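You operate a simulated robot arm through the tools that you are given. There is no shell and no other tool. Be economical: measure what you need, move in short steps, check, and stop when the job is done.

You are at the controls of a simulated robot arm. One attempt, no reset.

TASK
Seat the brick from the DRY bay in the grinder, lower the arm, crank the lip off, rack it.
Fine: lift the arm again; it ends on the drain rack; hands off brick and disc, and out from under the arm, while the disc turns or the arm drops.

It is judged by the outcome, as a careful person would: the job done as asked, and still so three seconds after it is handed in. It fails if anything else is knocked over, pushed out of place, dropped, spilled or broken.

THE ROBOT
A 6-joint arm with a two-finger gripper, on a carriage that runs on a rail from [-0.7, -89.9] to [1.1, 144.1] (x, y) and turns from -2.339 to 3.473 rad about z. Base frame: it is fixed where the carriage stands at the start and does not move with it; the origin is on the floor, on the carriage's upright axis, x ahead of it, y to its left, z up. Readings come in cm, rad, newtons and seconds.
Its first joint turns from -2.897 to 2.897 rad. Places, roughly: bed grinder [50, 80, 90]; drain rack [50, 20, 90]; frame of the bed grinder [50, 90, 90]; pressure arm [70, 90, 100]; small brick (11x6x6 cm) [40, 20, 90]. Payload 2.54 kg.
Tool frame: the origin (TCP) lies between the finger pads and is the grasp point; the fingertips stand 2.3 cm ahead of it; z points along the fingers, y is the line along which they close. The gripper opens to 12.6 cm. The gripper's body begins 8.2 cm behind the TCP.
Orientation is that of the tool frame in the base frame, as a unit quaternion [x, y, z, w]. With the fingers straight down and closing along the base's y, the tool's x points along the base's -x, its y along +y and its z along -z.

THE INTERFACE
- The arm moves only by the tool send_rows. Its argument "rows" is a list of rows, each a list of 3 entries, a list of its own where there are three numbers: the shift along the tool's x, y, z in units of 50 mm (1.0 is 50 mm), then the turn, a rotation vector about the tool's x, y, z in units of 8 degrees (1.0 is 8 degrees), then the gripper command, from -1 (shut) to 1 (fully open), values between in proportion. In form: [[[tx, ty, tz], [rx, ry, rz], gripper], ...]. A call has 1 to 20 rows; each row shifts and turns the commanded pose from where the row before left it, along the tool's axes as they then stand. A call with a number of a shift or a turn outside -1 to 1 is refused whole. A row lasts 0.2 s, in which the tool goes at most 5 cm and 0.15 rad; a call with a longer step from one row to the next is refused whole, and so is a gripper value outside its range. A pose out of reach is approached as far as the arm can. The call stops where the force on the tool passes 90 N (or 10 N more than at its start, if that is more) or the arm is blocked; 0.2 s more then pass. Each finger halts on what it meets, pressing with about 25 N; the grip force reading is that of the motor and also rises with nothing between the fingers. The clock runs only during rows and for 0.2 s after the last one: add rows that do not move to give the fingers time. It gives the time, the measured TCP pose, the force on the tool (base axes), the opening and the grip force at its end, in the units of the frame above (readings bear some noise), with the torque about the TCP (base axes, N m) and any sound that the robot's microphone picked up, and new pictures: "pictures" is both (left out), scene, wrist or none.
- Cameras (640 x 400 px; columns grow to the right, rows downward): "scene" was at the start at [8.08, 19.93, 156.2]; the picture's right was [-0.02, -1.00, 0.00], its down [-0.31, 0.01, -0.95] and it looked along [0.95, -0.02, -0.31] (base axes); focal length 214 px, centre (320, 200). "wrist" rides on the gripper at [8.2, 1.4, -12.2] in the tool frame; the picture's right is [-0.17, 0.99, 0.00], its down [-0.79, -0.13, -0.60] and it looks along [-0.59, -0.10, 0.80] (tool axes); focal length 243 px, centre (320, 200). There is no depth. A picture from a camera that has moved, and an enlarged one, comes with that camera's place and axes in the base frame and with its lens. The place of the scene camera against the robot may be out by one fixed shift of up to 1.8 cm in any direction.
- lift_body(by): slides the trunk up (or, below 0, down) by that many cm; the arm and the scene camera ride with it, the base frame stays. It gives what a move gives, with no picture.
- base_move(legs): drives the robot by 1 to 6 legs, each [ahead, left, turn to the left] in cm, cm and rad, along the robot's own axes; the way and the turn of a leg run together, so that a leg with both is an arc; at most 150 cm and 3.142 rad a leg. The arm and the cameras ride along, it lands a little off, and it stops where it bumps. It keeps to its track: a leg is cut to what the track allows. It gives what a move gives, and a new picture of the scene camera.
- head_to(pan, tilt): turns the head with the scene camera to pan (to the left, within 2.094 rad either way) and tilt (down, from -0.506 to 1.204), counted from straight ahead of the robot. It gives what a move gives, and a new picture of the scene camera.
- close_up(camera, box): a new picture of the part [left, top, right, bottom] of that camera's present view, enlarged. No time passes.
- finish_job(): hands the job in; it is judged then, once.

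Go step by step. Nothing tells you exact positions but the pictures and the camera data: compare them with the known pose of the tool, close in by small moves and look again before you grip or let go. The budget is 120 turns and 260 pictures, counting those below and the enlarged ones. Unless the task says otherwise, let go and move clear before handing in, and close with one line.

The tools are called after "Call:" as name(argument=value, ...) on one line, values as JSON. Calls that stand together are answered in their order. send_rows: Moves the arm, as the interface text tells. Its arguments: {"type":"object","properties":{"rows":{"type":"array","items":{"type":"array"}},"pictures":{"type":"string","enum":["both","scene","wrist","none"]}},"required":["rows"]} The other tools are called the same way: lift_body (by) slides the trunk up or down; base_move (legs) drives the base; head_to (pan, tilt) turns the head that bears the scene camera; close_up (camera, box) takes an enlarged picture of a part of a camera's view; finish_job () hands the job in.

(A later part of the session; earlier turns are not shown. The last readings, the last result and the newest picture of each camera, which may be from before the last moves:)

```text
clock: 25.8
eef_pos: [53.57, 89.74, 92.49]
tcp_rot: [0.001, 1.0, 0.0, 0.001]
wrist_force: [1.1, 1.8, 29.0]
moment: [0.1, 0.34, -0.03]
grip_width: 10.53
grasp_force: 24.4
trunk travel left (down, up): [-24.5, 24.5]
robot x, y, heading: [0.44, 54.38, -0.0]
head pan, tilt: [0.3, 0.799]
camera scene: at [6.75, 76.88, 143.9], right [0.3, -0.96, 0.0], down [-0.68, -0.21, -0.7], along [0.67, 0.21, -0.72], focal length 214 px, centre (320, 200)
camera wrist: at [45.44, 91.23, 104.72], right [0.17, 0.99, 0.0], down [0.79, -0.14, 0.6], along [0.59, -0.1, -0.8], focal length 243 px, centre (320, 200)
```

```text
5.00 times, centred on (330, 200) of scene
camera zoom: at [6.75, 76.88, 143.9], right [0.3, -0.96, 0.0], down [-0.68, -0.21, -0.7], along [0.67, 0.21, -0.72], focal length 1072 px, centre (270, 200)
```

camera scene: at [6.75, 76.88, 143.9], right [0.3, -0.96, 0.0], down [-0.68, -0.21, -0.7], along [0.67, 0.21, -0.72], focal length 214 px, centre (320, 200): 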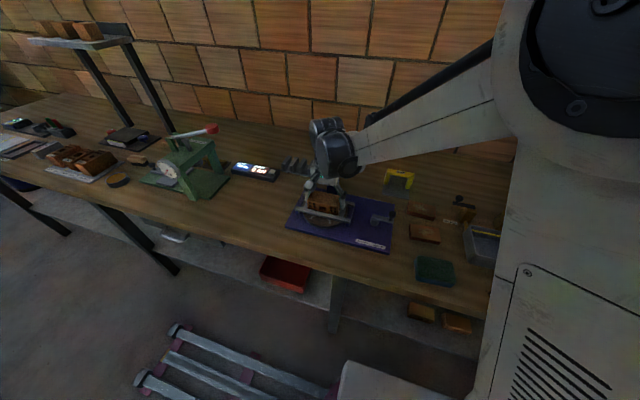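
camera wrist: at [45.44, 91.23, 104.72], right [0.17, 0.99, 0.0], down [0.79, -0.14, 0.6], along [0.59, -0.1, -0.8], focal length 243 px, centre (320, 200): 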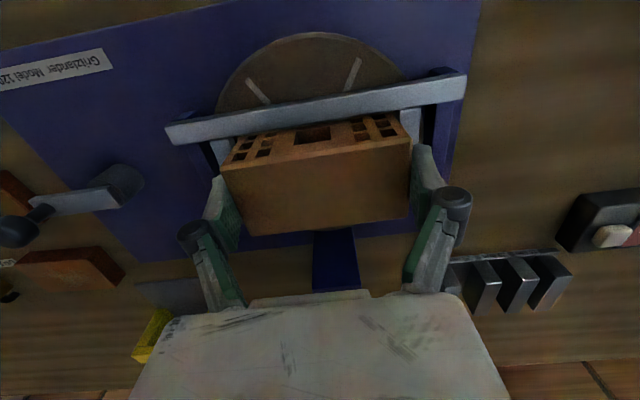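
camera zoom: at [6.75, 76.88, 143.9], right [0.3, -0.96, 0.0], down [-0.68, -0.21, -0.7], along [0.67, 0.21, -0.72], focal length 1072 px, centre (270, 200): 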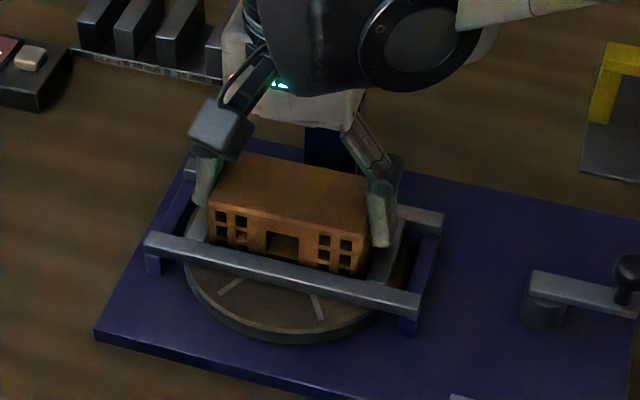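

Contact at 29 N with the bottom at about 87.8, which matches the disc surface (~88): it is seated within the frame. I release and rise clear.

Call:
send_rows(rows=[[[0, 0, -0.04], [0, 0, 0], 0.3], [[0, 0, 0], [0, 0, 0], 0.7], [[0, 0, 0], [0, 0, 0], 1], [[0, 0, 0], [0, 0, 0], 1], [[0, 0, 0], [0, 0, 0], 1], [[0, 0, -0.5], [0, 0, 0], 1], [[0, 0, -0.9], [0, 0, 0], 1], [[0, 0, -0.9], [0, 0, 0], 1], [[0, 0, -0.9], [0, 0, 0], 1], [[0, 0, -0.5], [0, 0, 0], 1], [[0.8, 0, 0], [0, 0, 0], 1], [[0.8, 0, 0], [0, 0, 0], 1], [[0, 0, 0], [0, 0, 0], 1]])

Call:
close_up(camera="wrist", box=[220, 40, 440, 180])

Call:
close_up(camera="scene", box=[260, 120, 400, 250])

```text
clock: 28.6
eef_pos: [45.68, 89.73, 111.16]
tcp_rot: [0.002, 1.0, 0.0, 0.0]
wrist_force: [-0.2, 0.1, -0.4]
moment: [0.0, -0.06, -0.01]
grip_width: 12.59
grasp_force: 0.0
trunk travel left (down, up): [-24.5, 24.5]
robot x, y, heading: [0.31, 54.26, -0.001]
head pan, tilt: [0.3, 0.799]
camera scene: at [6.78, 76.94, 143.87], right [0.3, -0.96, 0.0], down [-0.68, -0.21, -0.7], along [0.67, 0.21, -0.72], focal length 214 px, centre (320, 200)
camera wrist: at [37.52, 91.22, 123.34], right [0.17, 0.99, 0.0], down [0.79, -0.14, 0.6], along [0.59, -0.1, -0.8], focal length 243 px, centre (320, 200)
```

scene: 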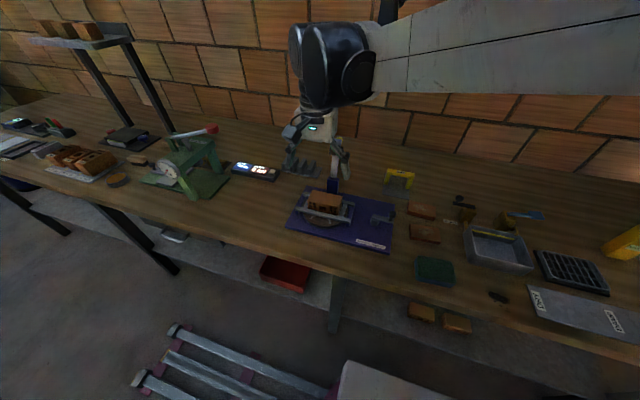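
wrist: 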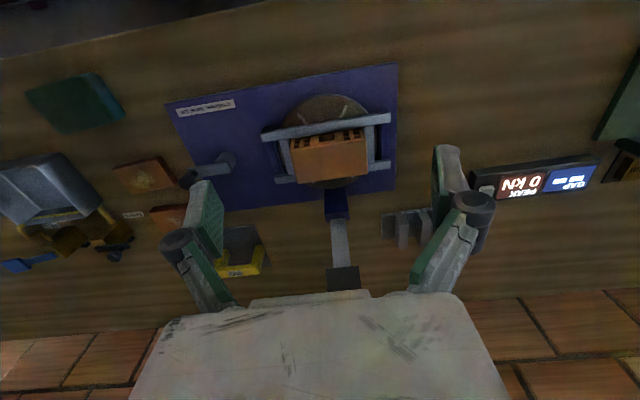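

```text
2.86 times, centred on (330, 110) of wrist
camera zoom: at [37.52, 91.22, 123.34], right [0.17, 0.99, 0.0], down [0.79, -0.14, 0.6], along [0.59, -0.1, -0.8], focal length 693 px, centre (291, 457)
```

zoom: 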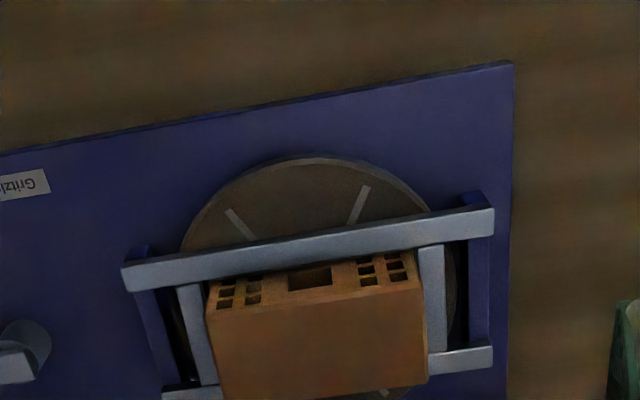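

```text
3.08 times, centred on (330, 185) of scene
camera zoom: at [6.78, 76.94, 143.87], right [0.3, -0.96, 0.0], down [-0.68, -0.21, -0.7], along [0.67, 0.21, -0.72], focal length 660 px, centre (289, 246)
```

zoom: 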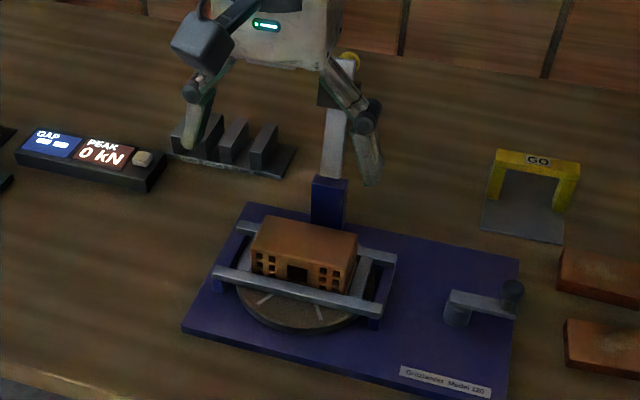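

The brick sits level in the frame. The pressure arm's hinge is near (63, 89.5, 95) and its tip near (67, 89.5, 107), leaning back; I'll go over and behind it with closed fingers, looking on the way.

Call:
send_rows(rows=[[[0, 0, -0.8], [0, 0, 0], -1], [[0, 0, -0.8], [0, 0, 0], -1], [[0, 0, 0], [0, 0, 0], -1], [[0, 0, 0], [0, 0, 0], -1], [[0, 0, 0], [0, 0, 0], -1]], pictures="both")

Call:
close_up(camera="wrist", box=[290, 180, 390, 300])

Call:
close_up(camera="scene", box=[290, 120, 370, 200])

```text
clock: 29.8
eef_pos: [45.83, 89.65, 119.16]
tcp_rot: [0.001, 1.0, 0.0, 0.0]
wrist_force: [0.7, -0.1, 0.3]
moment: [0.0, 0.02, 0.03]
grip_width: 0.01
grasp_force: 24.8
trunk travel left (down, up): [-24.5, 24.5]
robot x, y, heading: [0.65, 54.59, 0.004]
head pan, tilt: [0.3, 0.799]
camera scene: at [6.88, 76.96, 143.87], right [0.3, -0.96, 0.0], down [-0.68, -0.21, -0.7], along [0.67, 0.21, -0.72], focal length 214 px, centre (320, 200)
camera wrist: at [37.61, 91.14, 131.37], right [0.17, 0.99, 0.0], down [0.79, -0.14, 0.6], along [0.59, -0.1, -0.8], focal length 243 px, centre (320, 200)
```

scene: 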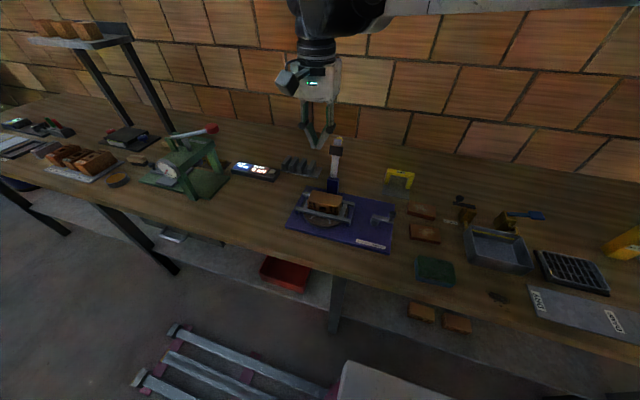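
wrist: 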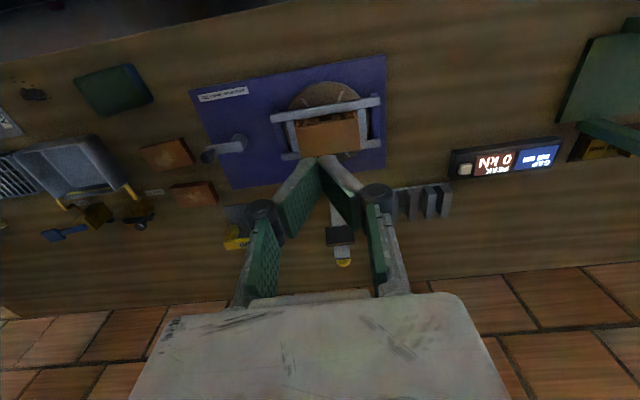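

```text
3.33 times, centred on (340, 240) of wrist
camera zoom: at [37.61, 91.14, 131.37], right [0.17, 0.99, 0.0], down [0.79, -0.14, 0.6], along [0.59, -0.1, -0.8], focal length 809 px, centre (253, 67)
```

zoom: 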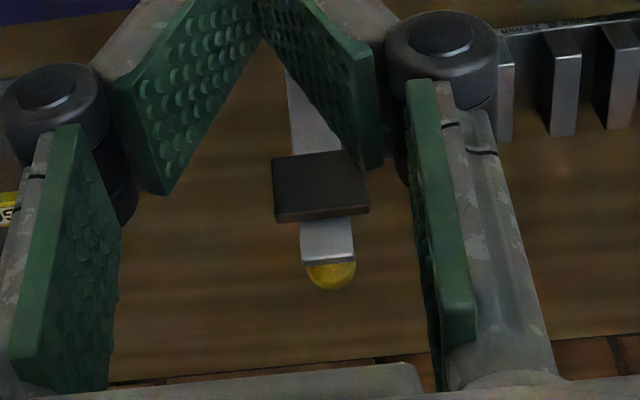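

```text
5.00 times, centred on (330, 160) of scene
camera zoom: at [6.88, 76.96, 143.87], right [0.3, -0.96, 0.0], down [-0.68, -0.21, -0.7], along [0.67, 0.21, -0.72], focal length 1072 px, centre (270, 400)
```

zoom: 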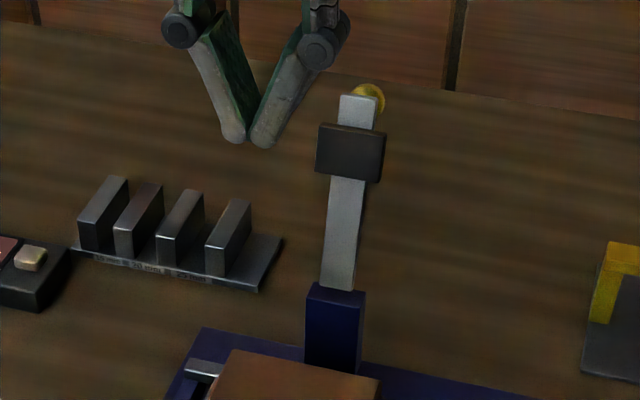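

The arm's yellow knob sits at the back of its tip, and the way over it is clear at this height. I move over and down behind it.

Call:
send_rows(rows=[[[-0.9, 0, 0], [0, 0, 0], -1], [[-0.9, 0, 0], [0, 0, 0], -1], [[-0.9, 0, 0], [0, 0, 0], -1], [[-0.9, 0, 0], [0, 0, 0], -1], [[-0.9, 0, 0], [0, 0, 0], -1], [[-0.9, 0, 0], [0, 0, 0], -1], [[-0.9, 0, 0], [0, 0, 0], -1], [[0, 0, 0], [0, 0, 0], -1]])

Call:
close_up(camera="scene", box=[280, 90, 400, 190])

```text
clock: 31.6
eef_pos: [77.44, 89.61, 118.92]
tcp_rot: [0.001, 1.0, 0.0, 0.0]
wrist_force: [0.0, 0.5, 0.0]
moment: [-0.02, 0.02, -0.02]
grip_width: 0.0
grasp_force: 25.2
trunk travel left (down, up): [-24.5, 24.5]
robot x, y, heading: [0.39, 54.37, -0.004]
head pan, tilt: [0.3, 0.799]
camera scene: at [7.0, 76.98, 143.86], right [0.3, -0.96, 0.0], down [-0.69, -0.21, -0.7], along [0.67, 0.21, -0.72], focal length 214 px, centre (320, 200)
camera wrist: at [69.21, 91.11, 131.22], right [0.17, 0.99, 0.0], down [0.79, -0.14, 0.6], along [0.59, -0.1, -0.8], focal length 243 px, centre (320, 200)
```

scene: 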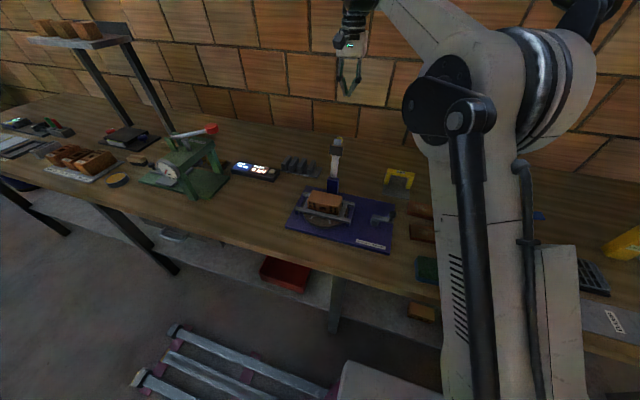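
wrist: 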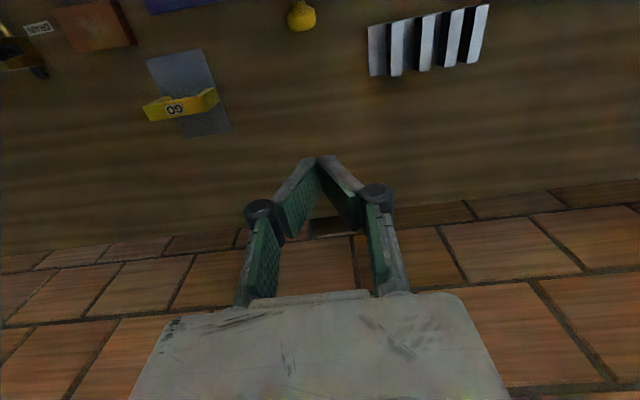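

```text
4.00 times, centred on (340, 140) of scene
camera zoom: at [7.0, 76.98, 143.86], right [0.3, -0.96, 0.0], down [-0.69, -0.21, -0.7], along [0.67, 0.21, -0.72], focal length 858 px, centre (240, 440)
```

zoom: 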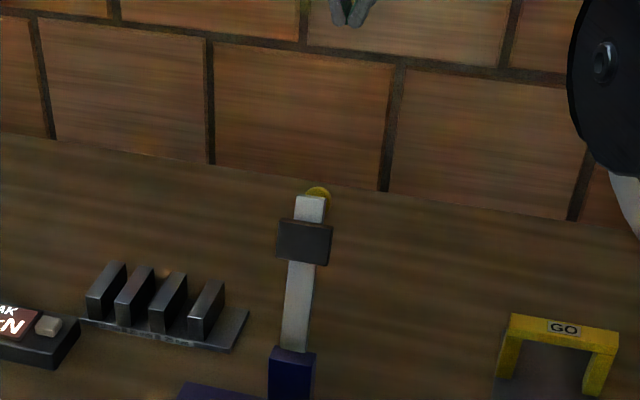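

The knob is at about (68.8, 89.7), and I'm 8 cm behind it. I descend and then push forward gently, letting the arm go over its balance point.

Call:
send_rows(rows=[[[0, 0, 0.8], [0, 0, 0], -1], [[0, 0, 0.8], [0, 0, 0], -1], [[0, 0, 0.8], [0, 0, 0], -1], [[0.2, 0, 0], [0, 0, 0], -1], [[0.2, 0, 0], [0, 0, 0], -1], [[0.2, 0, 0], [0, 0, 0], -1], [[0.2, 0, 0], [0, 0, 0], -1], [[0.2, 0, 0], [0, 0, 0], -1], [[0.2, 0, 0], [0, 0, 0], -1], [[0, 0, 0], [0, 0, 0], -1]])

Call:
close_up(camera="scene", box=[280, 110, 400, 210])

```text
clock: 33.8
eef_pos: [71.08, 89.66, 107.09]
tcp_rot: [0.002, 1.0, 0.0, 0.0]
wrist_force: [0.4, 0.3, 0.1]
moment: [-0.02, 0.0, -0.01]
grip_width: 0.0
grasp_force: 24.9
trunk travel left (down, up): [-24.5, 24.5]
robot x, y, heading: [0.21, 54.41, 0.002]
head pan, tilt: [0.3, 0.799]
camera scene: at [6.85, 76.95, 143.87], right [0.3, -0.96, 0.0], down [-0.68, -0.21, -0.7], along [0.67, 0.21, -0.72], focal length 214 px, centre (320, 200)
camera wrist: at [62.98, 91.16, 119.33], right [0.17, 0.99, 0.0], down [0.79, -0.14, 0.6], along [0.59, -0.1, -0.8], focal length 243 px, centre (320, 200)
```

scene: 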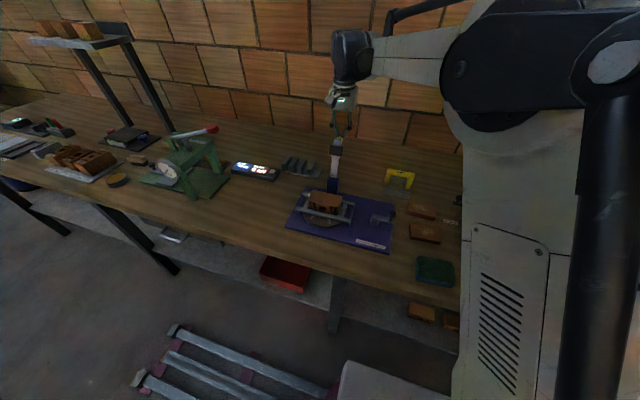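
wrist: 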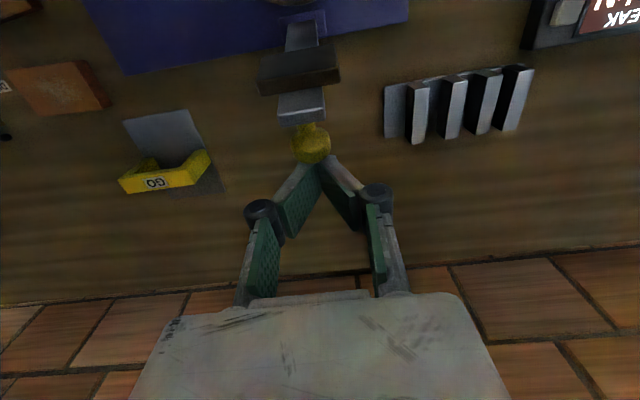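

```text
4.00 times, centred on (340, 160) of scene
camera zoom: at [6.85, 76.95, 143.87], right [0.3, -0.96, 0.0], down [-0.68, -0.21, -0.7], along [0.67, 0.21, -0.72], focal length 858 px, centre (240, 360)
```

zoom: 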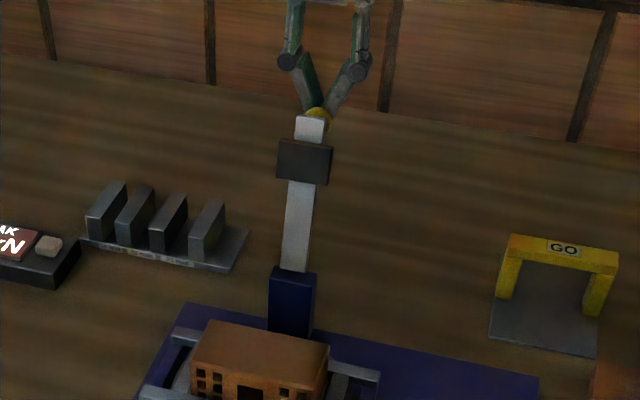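

The fingertips are right behind the knob. I push forward 9 cm at walking pace, watching for the arm to tip.

Call:
send_rows(rows=[[[0.15, 0, 0], [0, 0, 0], -1], [[0.15, 0, 0], [0, 0, 0], -1], [[0.15, 0, 0], [0, 0, 0], -1], [[0.15, 0, 0], [0, 0, 0], -1], [[0.15, 0, 0], [0, 0, 0], -1], [[0.15, 0, 0], [0, 0, 0], -1], [[0.15, 0, 0], [0, 0, 0], -1], [[0.15, 0, 0], [0, 0, 0], -1], [[0, 0, 0], [0, 0, 0], -1]])

Call:
close_up(camera="scene", box=[280, 110, 400, 210])

```text
clock: 35.8
eef_pos: [65.13, 89.95, 107.22]
tcp_rot: [0.002, 1.0, 0.001, 0.0]
wrist_force: [-0.5, -0.1, 0.2]
moment: [-0.01, 0.0, 0.01]
grip_width: 0.02
grasp_force: 24.6
trunk travel left (down, up): [-24.5, 24.5]
robot x, y, heading: [0.41, 54.39, 0.002]
head pan, tilt: [0.3, 0.799]
camera scene: at [6.86, 76.95, 143.87], right [0.3, -0.96, 0.0], down [-0.68, -0.21, -0.7], along [0.67, 0.21, -0.72], focal length 214 px, centre (320, 200)
camera wrist: at [57.01, 91.25, 119.36], right [0.17, 0.99, 0.0], down [0.79, -0.14, 0.6], along [0.59, -0.1, -0.8], focal length 243 px, centre (320, 200)
```

scene: 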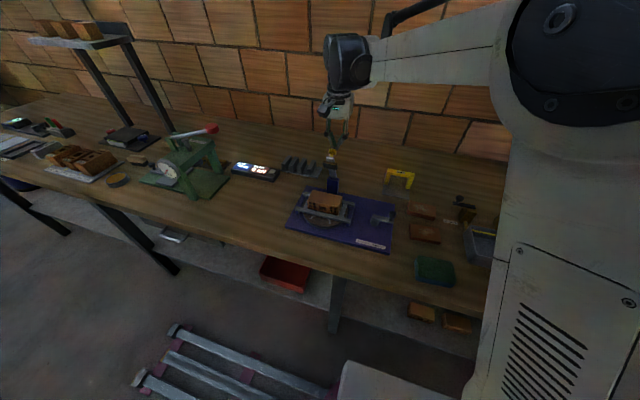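
wrist: 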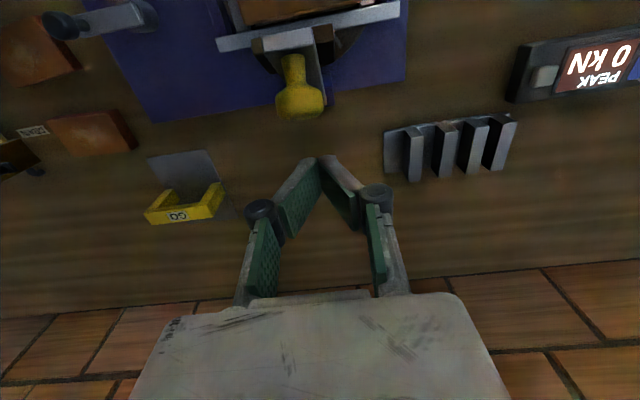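

```text
4.00 times, centred on (340, 160) of scene
camera zoom: at [6.86, 76.95, 143.87], right [0.3, -0.96, 0.0], down [-0.68, -0.21, -0.7], along [0.67, 0.21, -0.72], focal length 858 px, centre (240, 360)
```

zoom: 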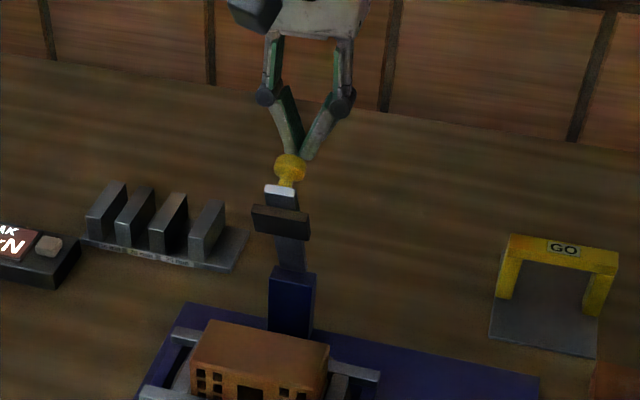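

The arm has gone past vertical and is away from the fingers. I hold still for a second to see whether it is dropping on its own.

Call:
send_rows(rows=[[[0, 0, 0], [0, 0, 0], -1], [[0, 0, 0], [0, 0, 0], -1], [[0, 0, 0], [0, 0, 0], -1], [[0, 0, 0], [0, 0, 0], -1], [[0, 0, 0], [0, 0, 0], -1]])

Call:
close_up(camera="scene", box=[280, 130, 400, 230])

```text
clock: 37.0
eef_pos: [65.28, 89.81, 107.09]
tcp_rot: [0.002, 1.0, 0.0, 0.0]
wrist_force: [0.1, -0.2, 0.5]
moment: [0.01, 0.0, -0.02]
grip_width: 0.0
grasp_force: 25.4
trunk travel left (down, up): [-24.5, 24.5]
robot x, y, heading: [0.43, 53.92, 0.0]
head pan, tilt: [0.3, 0.799]
camera scene: at [6.87, 76.96, 143.87], right [0.3, -0.96, 0.0], down [-0.68, -0.21, -0.7], along [0.67, 0.21, -0.72], focal length 214 px, centre (320, 200)
camera wrist: at [57.03, 91.25, 119.36], right [0.17, 0.99, 0.0], down [0.79, -0.14, 0.6], along [0.59, -0.1, -0.8], focal length 243 px, centre (320, 200)
```

scene: 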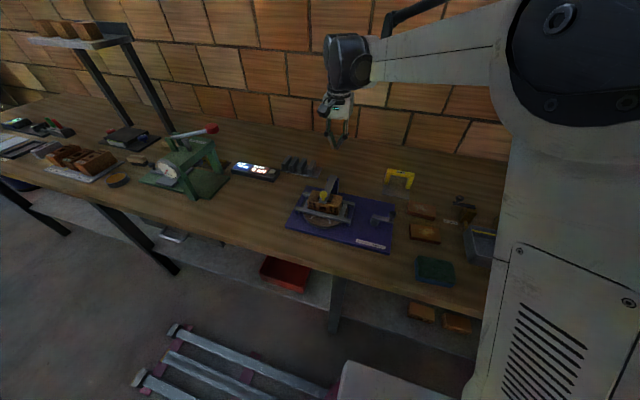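
wrist: 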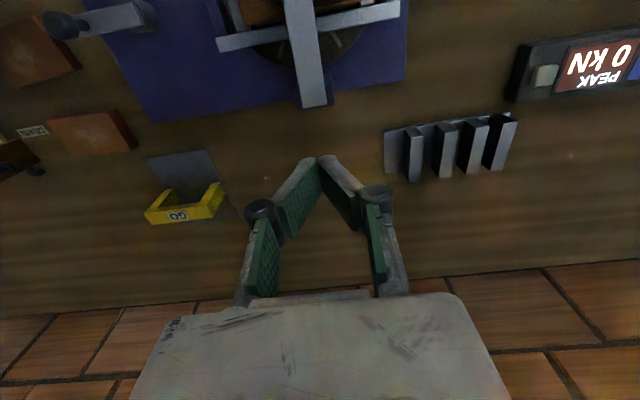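

```text
4.00 times, centred on (340, 180) of scene
camera zoom: at [6.87, 76.96, 143.87], right [0.3, -0.96, 0.0], down [-0.68, -0.21, -0.7], along [0.67, 0.21, -0.72], focal length 858 px, centre (240, 280)
```

zoom: 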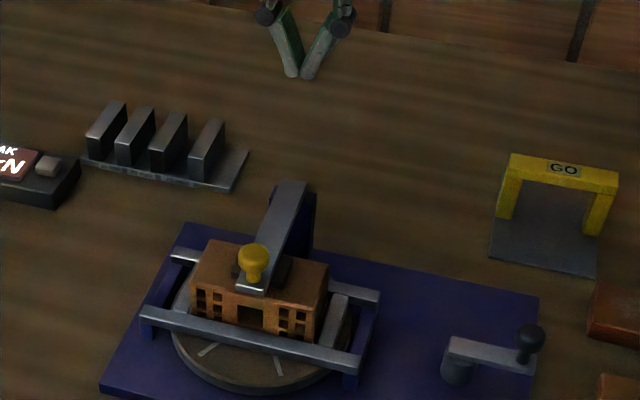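

The arm is down with its pad on the brick, its knob standing on top. Next the crank: I go up and over to look at it from in front.

Call:
send_rows(rows=[[[0, 0, -0.9], [0, 0, 0], -1], [[0, 0, -0.9], [0, 0, 0], -1], [[0.7, -0.6, 0], [0, 0, 0], 0], [[0.7, -0.6, 0], [0, 0, 0], 0], [[0.7, -0.6, 0], [0, 0, 0], 0], [[0.7, -0.6, 0], [0, 0, 0], 0], [[0.7, -0.6, 0], [0, 0, 0], 0], [[0.7, -0.6, 0], [0, 0, 0], 0], [[0.7, 0, 0], [0, 0, 0], 0], [[0.7, 0, 0], [0, 0, 0], 0], [[0, 0, 0], [0, 0, 0], 0]])

Call:
close_up(camera="wrist", box=[260, 120, 460, 245])

Call:
close_up(camera="scene", box=[270, 160, 410, 260])

```text
clock: 39.4
eef_pos: [36.91, 71.82, 116.16]
tcp_rot: [0.002, 1.0, 0.0, 0.001]
wrist_force: [-0.2, 0.6, 0.6]
moment: [0.03, -0.04, 0.0]
grip_width: 6.29
grasp_force: 0.0
trunk travel left (down, up): [-24.5, 24.5]
robot x, y, heading: [0.38, 54.85, 0.002]
head pan, tilt: [0.3, 0.799]
camera scene: at [6.8, 76.94, 143.87], right [0.3, -0.96, 0.0], down [-0.68, -0.21, -0.7], along [0.67, 0.21, -0.72], focal length 214 px, centre (320, 200)
camera wrist: at [28.86, 73.24, 128.44], right [0.17, 0.99, 0.0], down [0.79, -0.14, 0.6], along [0.59, -0.1, -0.8], focal length 243 px, centre (320, 200)
```

scene: 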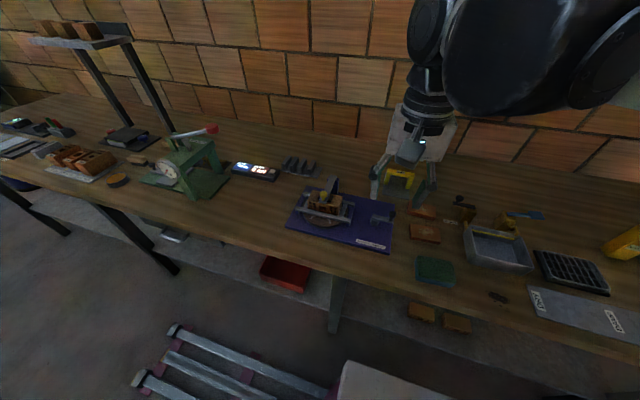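
wrist: 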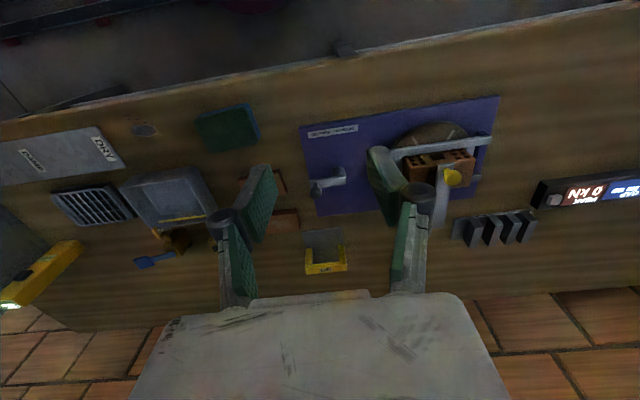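

```text
3.20 times, centred on (360, 182) of wrist
camera zoom: at [28.86, 73.24, 128.44], right [0.17, 0.99, 0.0], down [0.79, -0.14, 0.6], along [0.59, -0.1, -0.8], focal length 776 px, centre (192, 256)
```

zoom: 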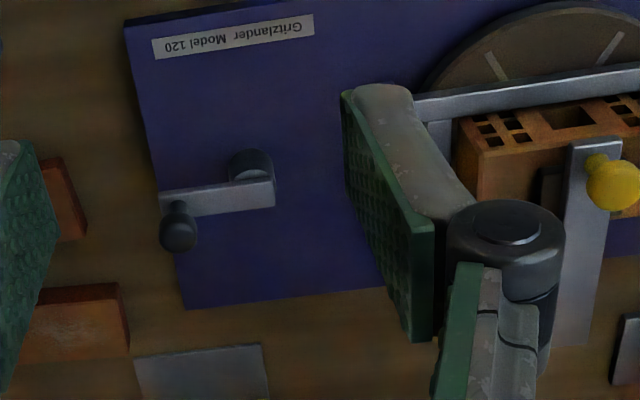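

```text
4.00 times, centred on (340, 210) of scene
camera zoom: at [6.8, 76.94, 143.87], right [0.3, -0.96, 0.0], down [-0.68, -0.21, -0.7], along [0.67, 0.21, -0.72], focal length 858 px, centre (240, 160)
```

zoom: 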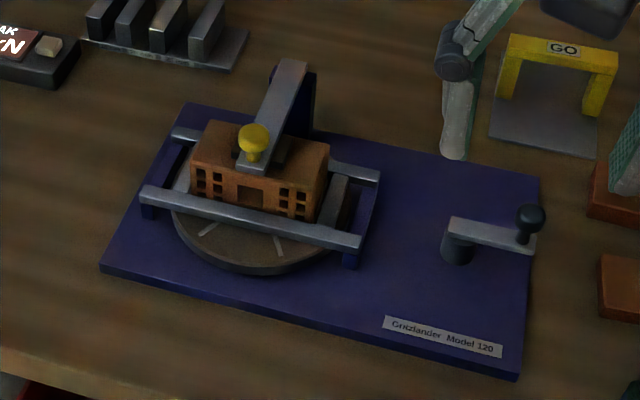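

Crank: hub near (53.5, 72.5), knob near (54, 68, 92), radius about 5 cm. I close in for a better measurement.

Call:
send_rows(rows=[[[-0.6, -0.1, 0.6], [0, 0, 0], 0], [[-0.6, -0.1, 0.6], [0, 0, 0], 0], [[-0.6, -0.1, 0.6], [0, 0, 0], 0], [[0, 0, 0], [0, 0, 0], 0]], pictures="wrist")

Call:
close_up(camera="wrist", box=[250, 120, 410, 220])

```text
clock: 40.4
eef_pos: [46.08, 70.36, 107.11]
tcp_rot: [0.002, 1.0, 0.0, 0.0]
wrist_force: [-0.4, -0.4, -0.1]
moment: [-0.03, 0.07, 0.0]
grip_width: 6.3
grasp_force: 0.0
trunk travel left (down, up): [-24.5, 24.5]
robot x, y, heading: [0.44, 54.37, -0.0]
head pan, tilt: [0.3, 0.799]
camera wrist: at [38.04, 71.8, 119.33], right [0.17, 0.99, 0.0], down [0.79, -0.14, 0.6], along [0.59, -0.1, -0.8], focal length 243 px, centre (320, 200)
```

wrist: 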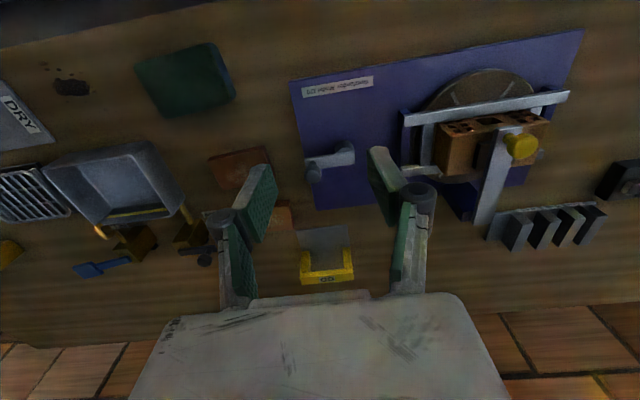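

```text
4.00 times, centred on (330, 170) of wrist
camera zoom: at [38.04, 71.8, 119.33], right [0.17, 0.99, 0.0], down [0.79, -0.14, 0.6], along [0.59, -0.1, -0.8], focal length 970 px, centre (280, 320)
```

zoom: 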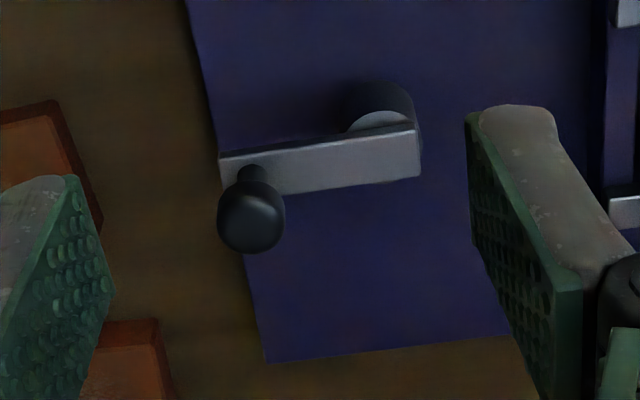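

Crank measured: hub (54.0, 72.65), knob centre (53.8, 68.15, 92.3), radius 4.5 cm, with the crank arm's top near z 89. I move over the knob and check alignment.

Call:
send_rows(rows=[[[-0.8, -0.22, 0], [0, 0, 0], -0.2], [[-0.74, -0.22, 0], [0, 0, 0], -0.2], [[0, 0, 0.8], [0, 0, 0], -0.2], [[0, 0, 0.7], [0, 0, 0], -0.2], [[0, 0, 0], [0, 0, 0], -0.2]])

Call:
close_up(camera="wrist", box=[220, 60, 420, 200])

Call:
close_up(camera="scene", box=[340, 160, 440, 240])

```text
clock: 41.6
eef_pos: [53.77, 68.12, 99.57]
tcp_rot: [0.002, 1.0, 0.001, 0.0]
wrist_force: [0.4, -0.4, 0.2]
moment: [0.06, -0.02, 0.03]
grip_width: 5.03
grasp_force: 0.1
trunk travel left (down, up): [-24.5, 24.5]
robot x, y, heading: [0.19, 54.35, 0.001]
head pan, tilt: [0.3, 0.799]
camera scene: at [6.89, 76.96, 143.87], right [0.3, -0.96, 0.0], down [-0.69, -0.21, -0.7], along [0.67, 0.21, -0.72], focal length 214 px, centre (320, 200)
camera wrist: at [45.67, 69.52, 111.87], right [0.17, 0.99, 0.0], down [0.79, -0.14, 0.6], along [0.59, -0.1, -0.8], focal length 243 px, centre (320, 200)
```

scene: 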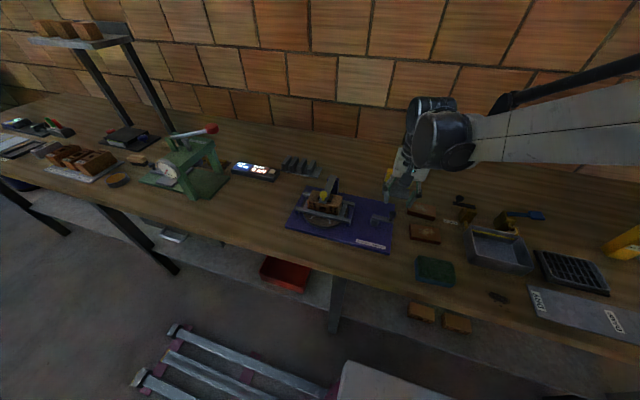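
wrist: 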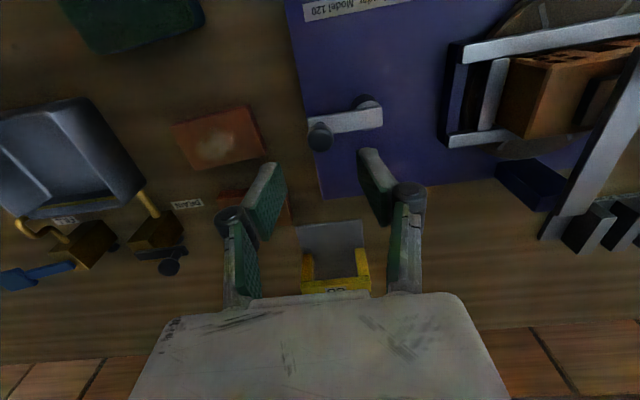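

```text
2.86 times, centred on (320, 130) of wrist
camera zoom: at [45.67, 69.52, 111.87], right [0.17, 0.99, 0.0], down [0.79, -0.14, 0.6], along [0.59, -0.1, -0.8], focal length 693 px, centre (320, 400)
```

zoom: 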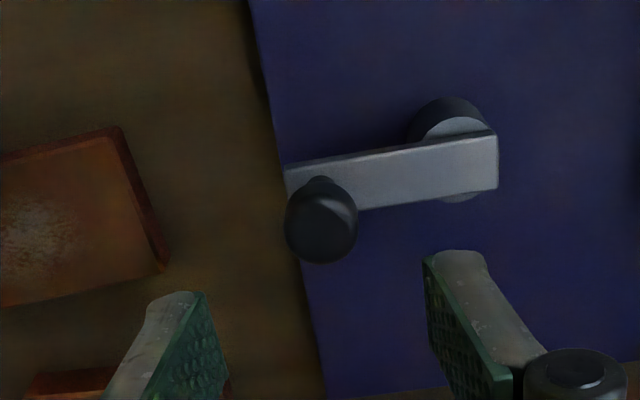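

```text
5.00 times, centred on (390, 200) of scene
camera zoom: at [6.89, 76.96, 143.87], right [0.3, -0.96, 0.0], down [-0.69, -0.21, -0.7], along [0.67, 0.21, -0.72], focal length 1072 px, centre (-30, 200)
```

zoom: 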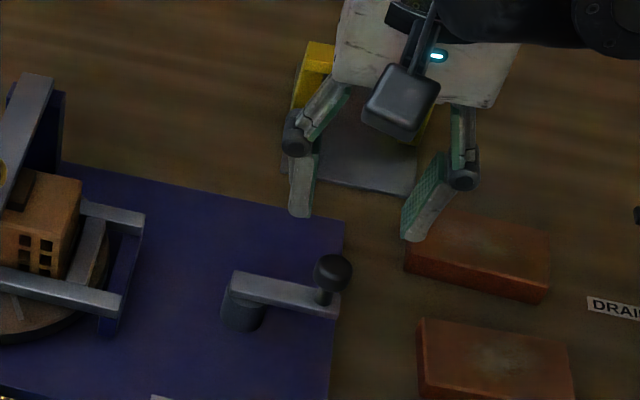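

Alignment is good: knob at (53.75, 68.17), hub at (53.85, 72.7). I lower around the knob and grip it.

Call:
send_rows(rows=[[[0, 0.01, 0.6], [0, 0, 0], -0.2], [[0, 0, 0.5], [0, 0, 0], -0.2], [[0, 0, 0.34], [0, 0, 0], -0.2], [[0, 0, 0], [0, 0, 0], -0.2], [[0, 0, 0], [0, 0, 0], -1], [[0, 0, 0], [0, 0, 0], -1], [[0, 0, 0], [0, 0, 0], -1]])

Call:
close_up(camera="wrist", box=[220, 60, 420, 200])

```text
clock: 43.2
eef_pos: [53.76, 68.12, 92.47]
tcp_rot: [0.002, 1.0, 0.0, -0.001]
wrist_force: [-0.6, 2.7, -6.1]
moment: [0.01, -0.09, -0.01]
grip_width: 1.33
grasp_force: 39.4
trunk travel left (down, up): [-24.5, 24.5]
robot x, y, heading: [0.56, 54.48, -0.004]
head pan, tilt: [0.3, 0.799]
camera scene: at [6.89, 76.99, 143.86], right [0.3, -0.96, 0.0], down [-0.69, -0.21, -0.7], along [0.67, 0.21, -0.72], focal length 214 px, centre (320, 200)
camera wrist: at [45.54, 69.6, 104.64], right [0.17, 0.99, 0.0], down [0.79, -0.14, 0.6], along [0.59, -0.1, -0.8], focal length 243 px, centre (320, 200)
```

scene: 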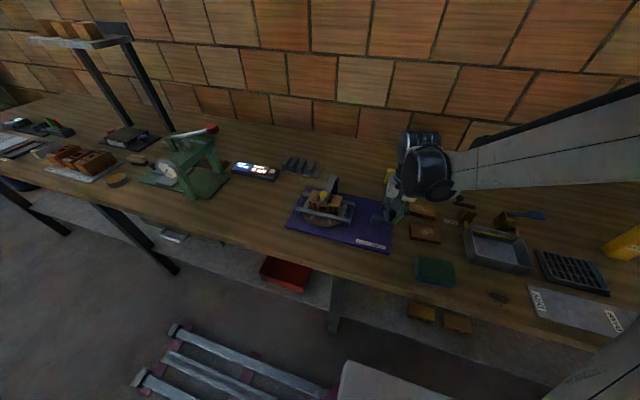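
wrist: 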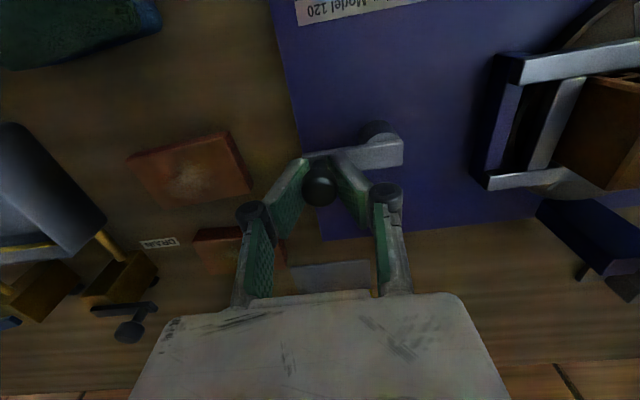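

```text
2.86 times, centred on (320, 130) of wrist
camera zoom: at [45.54, 69.6, 104.64], right [0.17, 0.99, 0.0], down [0.79, -0.14, 0.6], along [0.59, -0.1, -0.8], focal length 693 px, centre (320, 400)
```

zoom: 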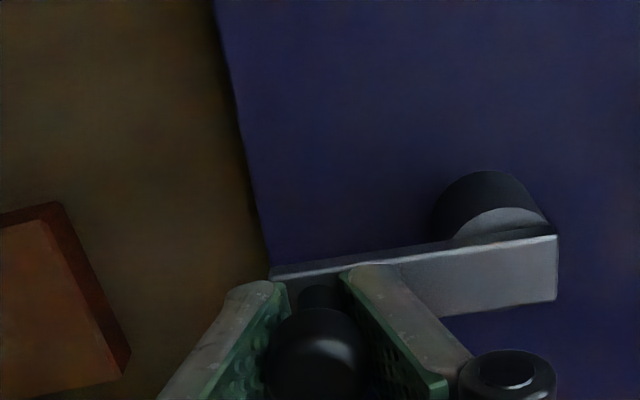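

The fingers hold the knob's neck. I try a short 40° turn, counter-clockwise from above, to check that the crank and disc follow.

Call:
send_rows(rows=[[[-0.158, 0.014, 0], [0, 0, 0], -1], [[-0.153, 0.041, 0], [0, 0, 0], -1], [[-0.144, 0.067, 0], [0, 0, 0], -1], [[-0.13, 0.091, 0], [0, 0, 0], -1]])

Call:
close_up(camera="scene", box=[270, 160, 410, 260])

```text
clock: 44.2
eef_pos: [56.79, 69.0, 92.32]
tcp_rot: [0.003, 1.0, 0.001, 0.0]
wrist_force: [-4.3, -20.2, -29.7]
moment: [0.21, 0.21, 0.6]
grip_width: 1.29
grasp_force: 39.0
trunk travel left (down, up): [-24.5, 24.5]
robot x, y, heading: [0.36, 54.33, -0.003]
head pan, tilt: [0.3, 0.799]
camera scene: at [7.02, 76.82, 143.87], right [0.29, -0.96, 0.0], down [-0.69, -0.21, -0.7], along [0.67, 0.21, -0.72], focal length 214 px, centre (320, 200)
camera wrist: at [48.69, 70.44, 104.58], right [0.17, 0.99, 0.0], down [0.79, -0.14, 0.6], along [0.59, -0.1, -0.8], focal length 243 px, centre (320, 200)
```

scene: 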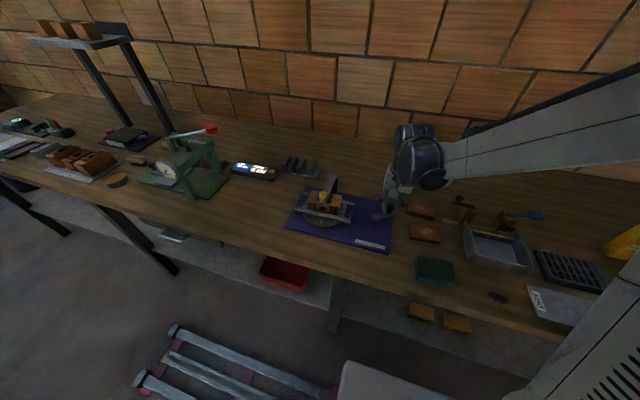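
wrist: 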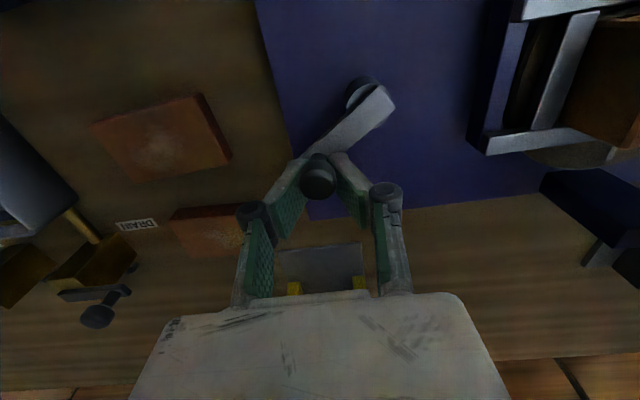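

```text
4.00 times, centred on (340, 210) of scene
camera zoom: at [7.02, 76.82, 143.87], right [0.29, -0.96, 0.0], down [-0.69, -0.21, -0.7], along [0.67, 0.21, -0.72], focal length 858 px, centre (240, 160)
```

zoom: 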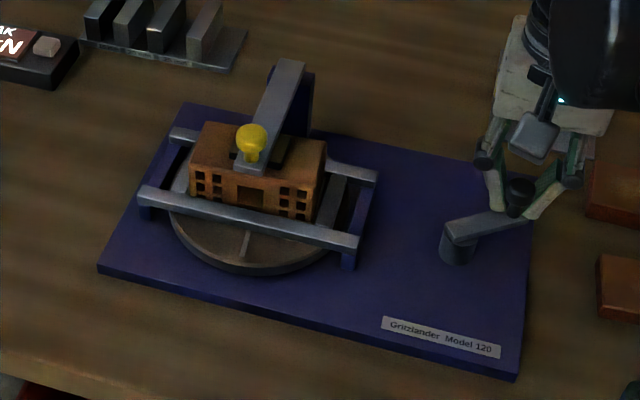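

The disc follows the crank. The knob's true radius is a bit larger (about 4.7 cm), so I adjust and go on half a turn, checking the force.

Call:
send_rows(rows=[[[-0.132, 0.136, 0.02], [0, 0, 0], -1], [[-0.152, 0.252, 0], [0, 0, 0], -1], [[-0.066, 0.287, 0], [0, 0, 0], -1], [[0.026, 0.293, 0], [0, 0, 0], -1], [[0.115, 0.271, 0], [0, 0, 0], -1], [[0.193, 0.222, 0], [0, 0, 0], -1]], pictures="wrist")

```text
clock: 45.6
eef_pos: [56.83, 76.32, 92.18]
tcp_rot: [0.002, 1.0, 0.0, -0.001]
wrist_force: [-2.7, -25.5, -30.2]
moment: [0.12, -0.09, 0.56]
grip_width: 1.23
grasp_force: 39.1
trunk travel left (down, up): [-24.5, 24.5]
robot x, y, heading: [0.79, 54.76, -0.001]
head pan, tilt: [0.3, 0.799]
camera wrist: at [48.74, 77.82, 104.5], right [0.17, 0.99, 0.0], down [0.79, -0.14, 0.6], along [0.59, -0.1, -0.8], focal length 243 px, centre (320, 200)
```

wrist: 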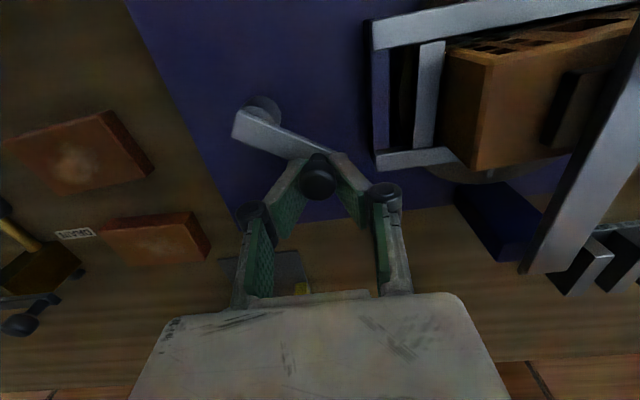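

Forces show the true centre a little lower in y (about 72.5) with radius 4.62. I correct and continue around to the opposite side.

Call:
send_rows(rows=[[[0.25, 0.092, 0], [0, 0, 0], -1], [[0.282, 0.065, 0], [0, 0, 0], -1], [[0.288, -0.026, 0], [0, 0, 0], -1], [[0.266, -0.113, 0], [0, 0, 0], -1], [[0.218, -0.19, 0], [0, 0, 0], -1], [[0.149, -0.248, 0], [0, 0, 0], -1], [[0.065, -0.282, 0], [0, 0, 0], -1]], pictures="wrist")

Call:
close_up(camera="scene", box=[280, 170, 370, 240])

```text
clock: 47.2
eef_pos: [48.98, 73.34, 92.2]
tcp_rot: [0.0, 1.0, 0.0, -0.001]
wrist_force: [-23.6, 17.0, -35.8]
moment: [0.18, 0.51, 0.44]
grip_width: 1.28
grasp_force: 39.7
trunk travel left (down, up): [-24.5, 24.5]
robot x, y, heading: [0.66, 54.45, 0.002]
head pan, tilt: [0.3, 0.799]
camera wrist: at [40.83, 74.7, 104.52], right [0.17, 0.99, 0.0], down [0.79, -0.13, 0.59], along [0.59, -0.1, -0.8], focal length 243 px, centre (320, 200)
```

wrist: 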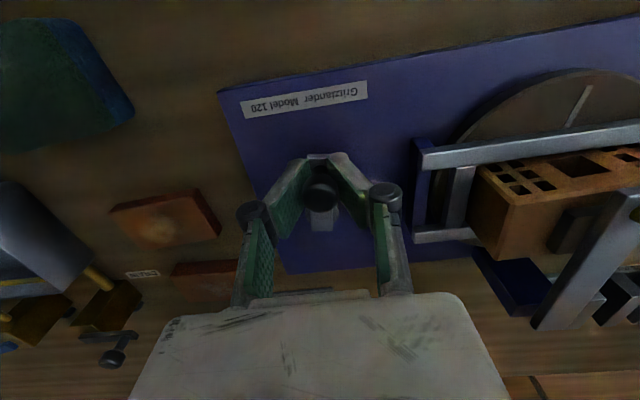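

```text
5.71 times, centred on (325, 205) of scene
camera zoom: at [6.82, 77.17, 143.82], right [0.3, -0.95, 0.0], down [-0.68, -0.21, -0.7], along [0.67, 0.21, -0.72], focal length 1226 px, centre (291, 171)
```

zoom: 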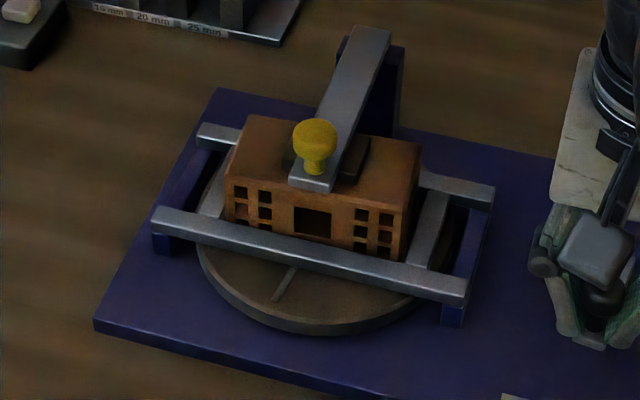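

It turns freely, about 17 N of drag, and the disc slots are moving. I shift the centre to (53.65, 72.55) and continue nearly a full turn.

Call:
send_rows(rows=[[[-0.02, -0.34, 0], [0, 0, 0], -1], [[-0.114, -0.268, 0], [0, 0, 0], -1], [[-0.191, -0.22, 0], [0, 0, 0], -1], [[-0.25, -0.15, 0], [0, 0, 0], -1], [[-0.284, -0.065, 0], [0, 0, 0], -1], [[-0.29, 0.026, 0], [0, 0, 0], -1], [[-0.268, 0.114, 0], [0, 0, 0], -1], [[-0.22, 0.191, 0], [0, 0, 0], -1], [[-0.15, 0.25, 0], [0, 0, 0], -1], [[-0.065, 0.284, 0], [0, 0, 0], -1]], pictures="none")

Call:
close_up(camera="wrist", box=[240, 60, 400, 220])

```text
clock: 49.4
eef_pos: [59.1, 71.87, 92.16]
tcp_rot: [0.004, 1.0, 0.0, 0.001]
wrist_force: [28.3, -17.2, -20.4]
moment: [-0.09, -0.57, 0.61]
grip_width: 1.24
grasp_force: 38.7
trunk travel left (down, up): [-24.5, 24.5]
robot x, y, heading: [0.51, 54.42, -0.002]
head pan, tilt: [0.3, 0.799]
```

```text
2.50 times, centred on (320, 140) of wrist
camera zoom: at [50.81, 73.38, 104.37], right [0.17, 0.98, 0.0], down [0.79, -0.14, 0.6], along [0.59, -0.1, -0.8], focal length 606 px, centre (320, 350)
```

zoom: 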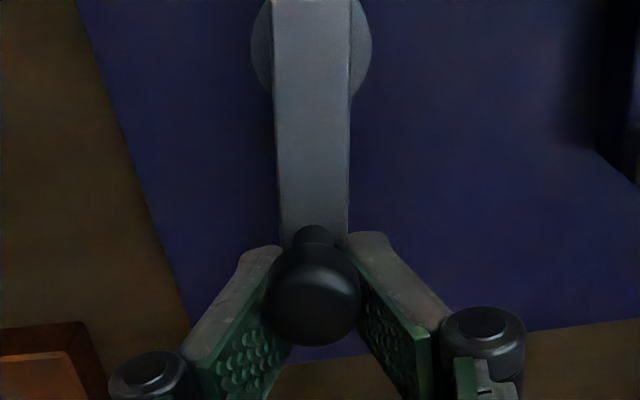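

The knob slides a little along the pads but stays held, with about 28 N at most. I recentre on (53.75, 72.6) with radius 4.55 and make a full turn.

Call:
send_rows(rows=[[[0.056, 0.322, 0], [0, 0, 0], -1], [[0.111, 0.262, 0], [0, 0, 0], -1], [[0.187, 0.215, 0], [0, 0, 0], -1], [[0.244, 0.147, 0], [0, 0, 0], -1], [[0.278, 0.064, 0], [0, 0, 0], -1], [[0.284, -0.025, 0], [0, 0, 0], -1], [[0.262, -0.111, 0], [0, 0, 0], -1], [[0.215, -0.187, 0], [0, 0, 0], -1], [[0.147, -0.244, 0], [0, 0, 0], -1], [[0.064, -0.278, 0], [0, 0, 0], -1], [[-0.025, -0.284, 0], [0, 0, 0], -1], [[-0.111, -0.262, 0], [0, 0, 0], -1], [[-0.187, -0.215, 0], [0, 0, 0], -1], [[-0.244, -0.147, 0], [0, 0, 0], -1], [[-0.278, -0.064, 0], [0, 0, 0], -1], [[-0.284, 0.025, 0], [0, 0, 0], -1], [[-0.262, 0.111, 0], [0, 0, 0], -1], [[-0.215, 0.187, 0], [0, 0, 0], -1], [[-0.147, 0.244, 0], [0, 0, 0], -1], [[-0.064, 0.278, 0], [0, 0, 0], -1]], pictures="wrist")

Call:
close_up(camera="scene", box=[290, 180, 360, 230])

```text
clock: 53.6
eef_pos: [58.71, 72.45, 92.11]
tcp_rot: [0.002, 1.0, 0.001, 0.001]
wrist_force: [25.9, -11.3, -25.8]
moment: [-0.27, -0.74, 0.41]
grip_width: 1.19
grasp_force: 39.0
trunk travel left (down, up): [-24.5, 24.5]
robot x, y, heading: [0.15, 54.79, 0.002]
head pan, tilt: [0.3, 0.799]
camera wrist: at [50.5, 73.84, 104.38], right [0.17, 0.99, 0.0], down [0.79, -0.14, 0.6], along [0.59, -0.1, -0.8], focal length 243 px, centre (320, 200)
```

wrist: 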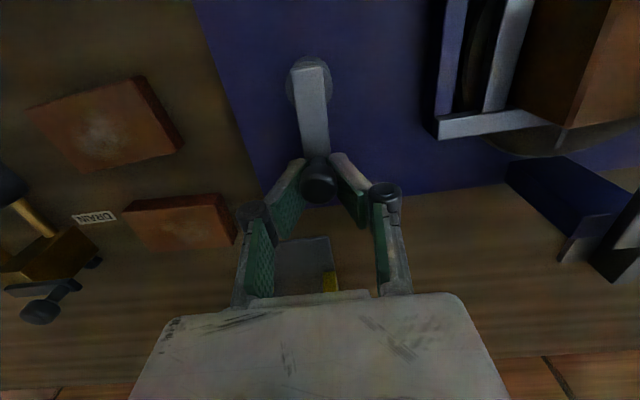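

```text
8.00 times, centred on (325, 205) of scene
camera zoom: at [7.18, 76.93, 143.85], right [0.3, -0.96, 0.0], down [-0.69, -0.21, -0.7], along [0.66, 0.21, -0.72], focal length 1716 px, centre (280, 160)
```

zoom: 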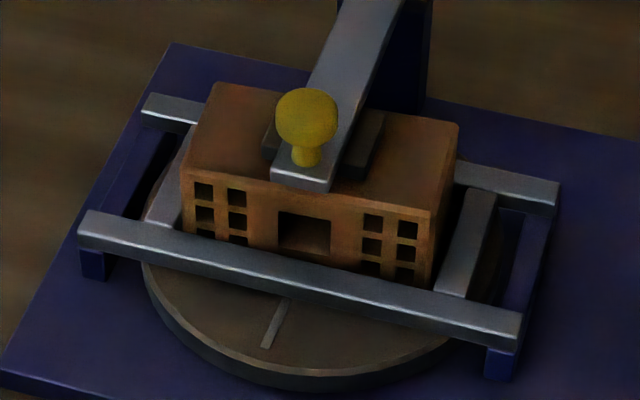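

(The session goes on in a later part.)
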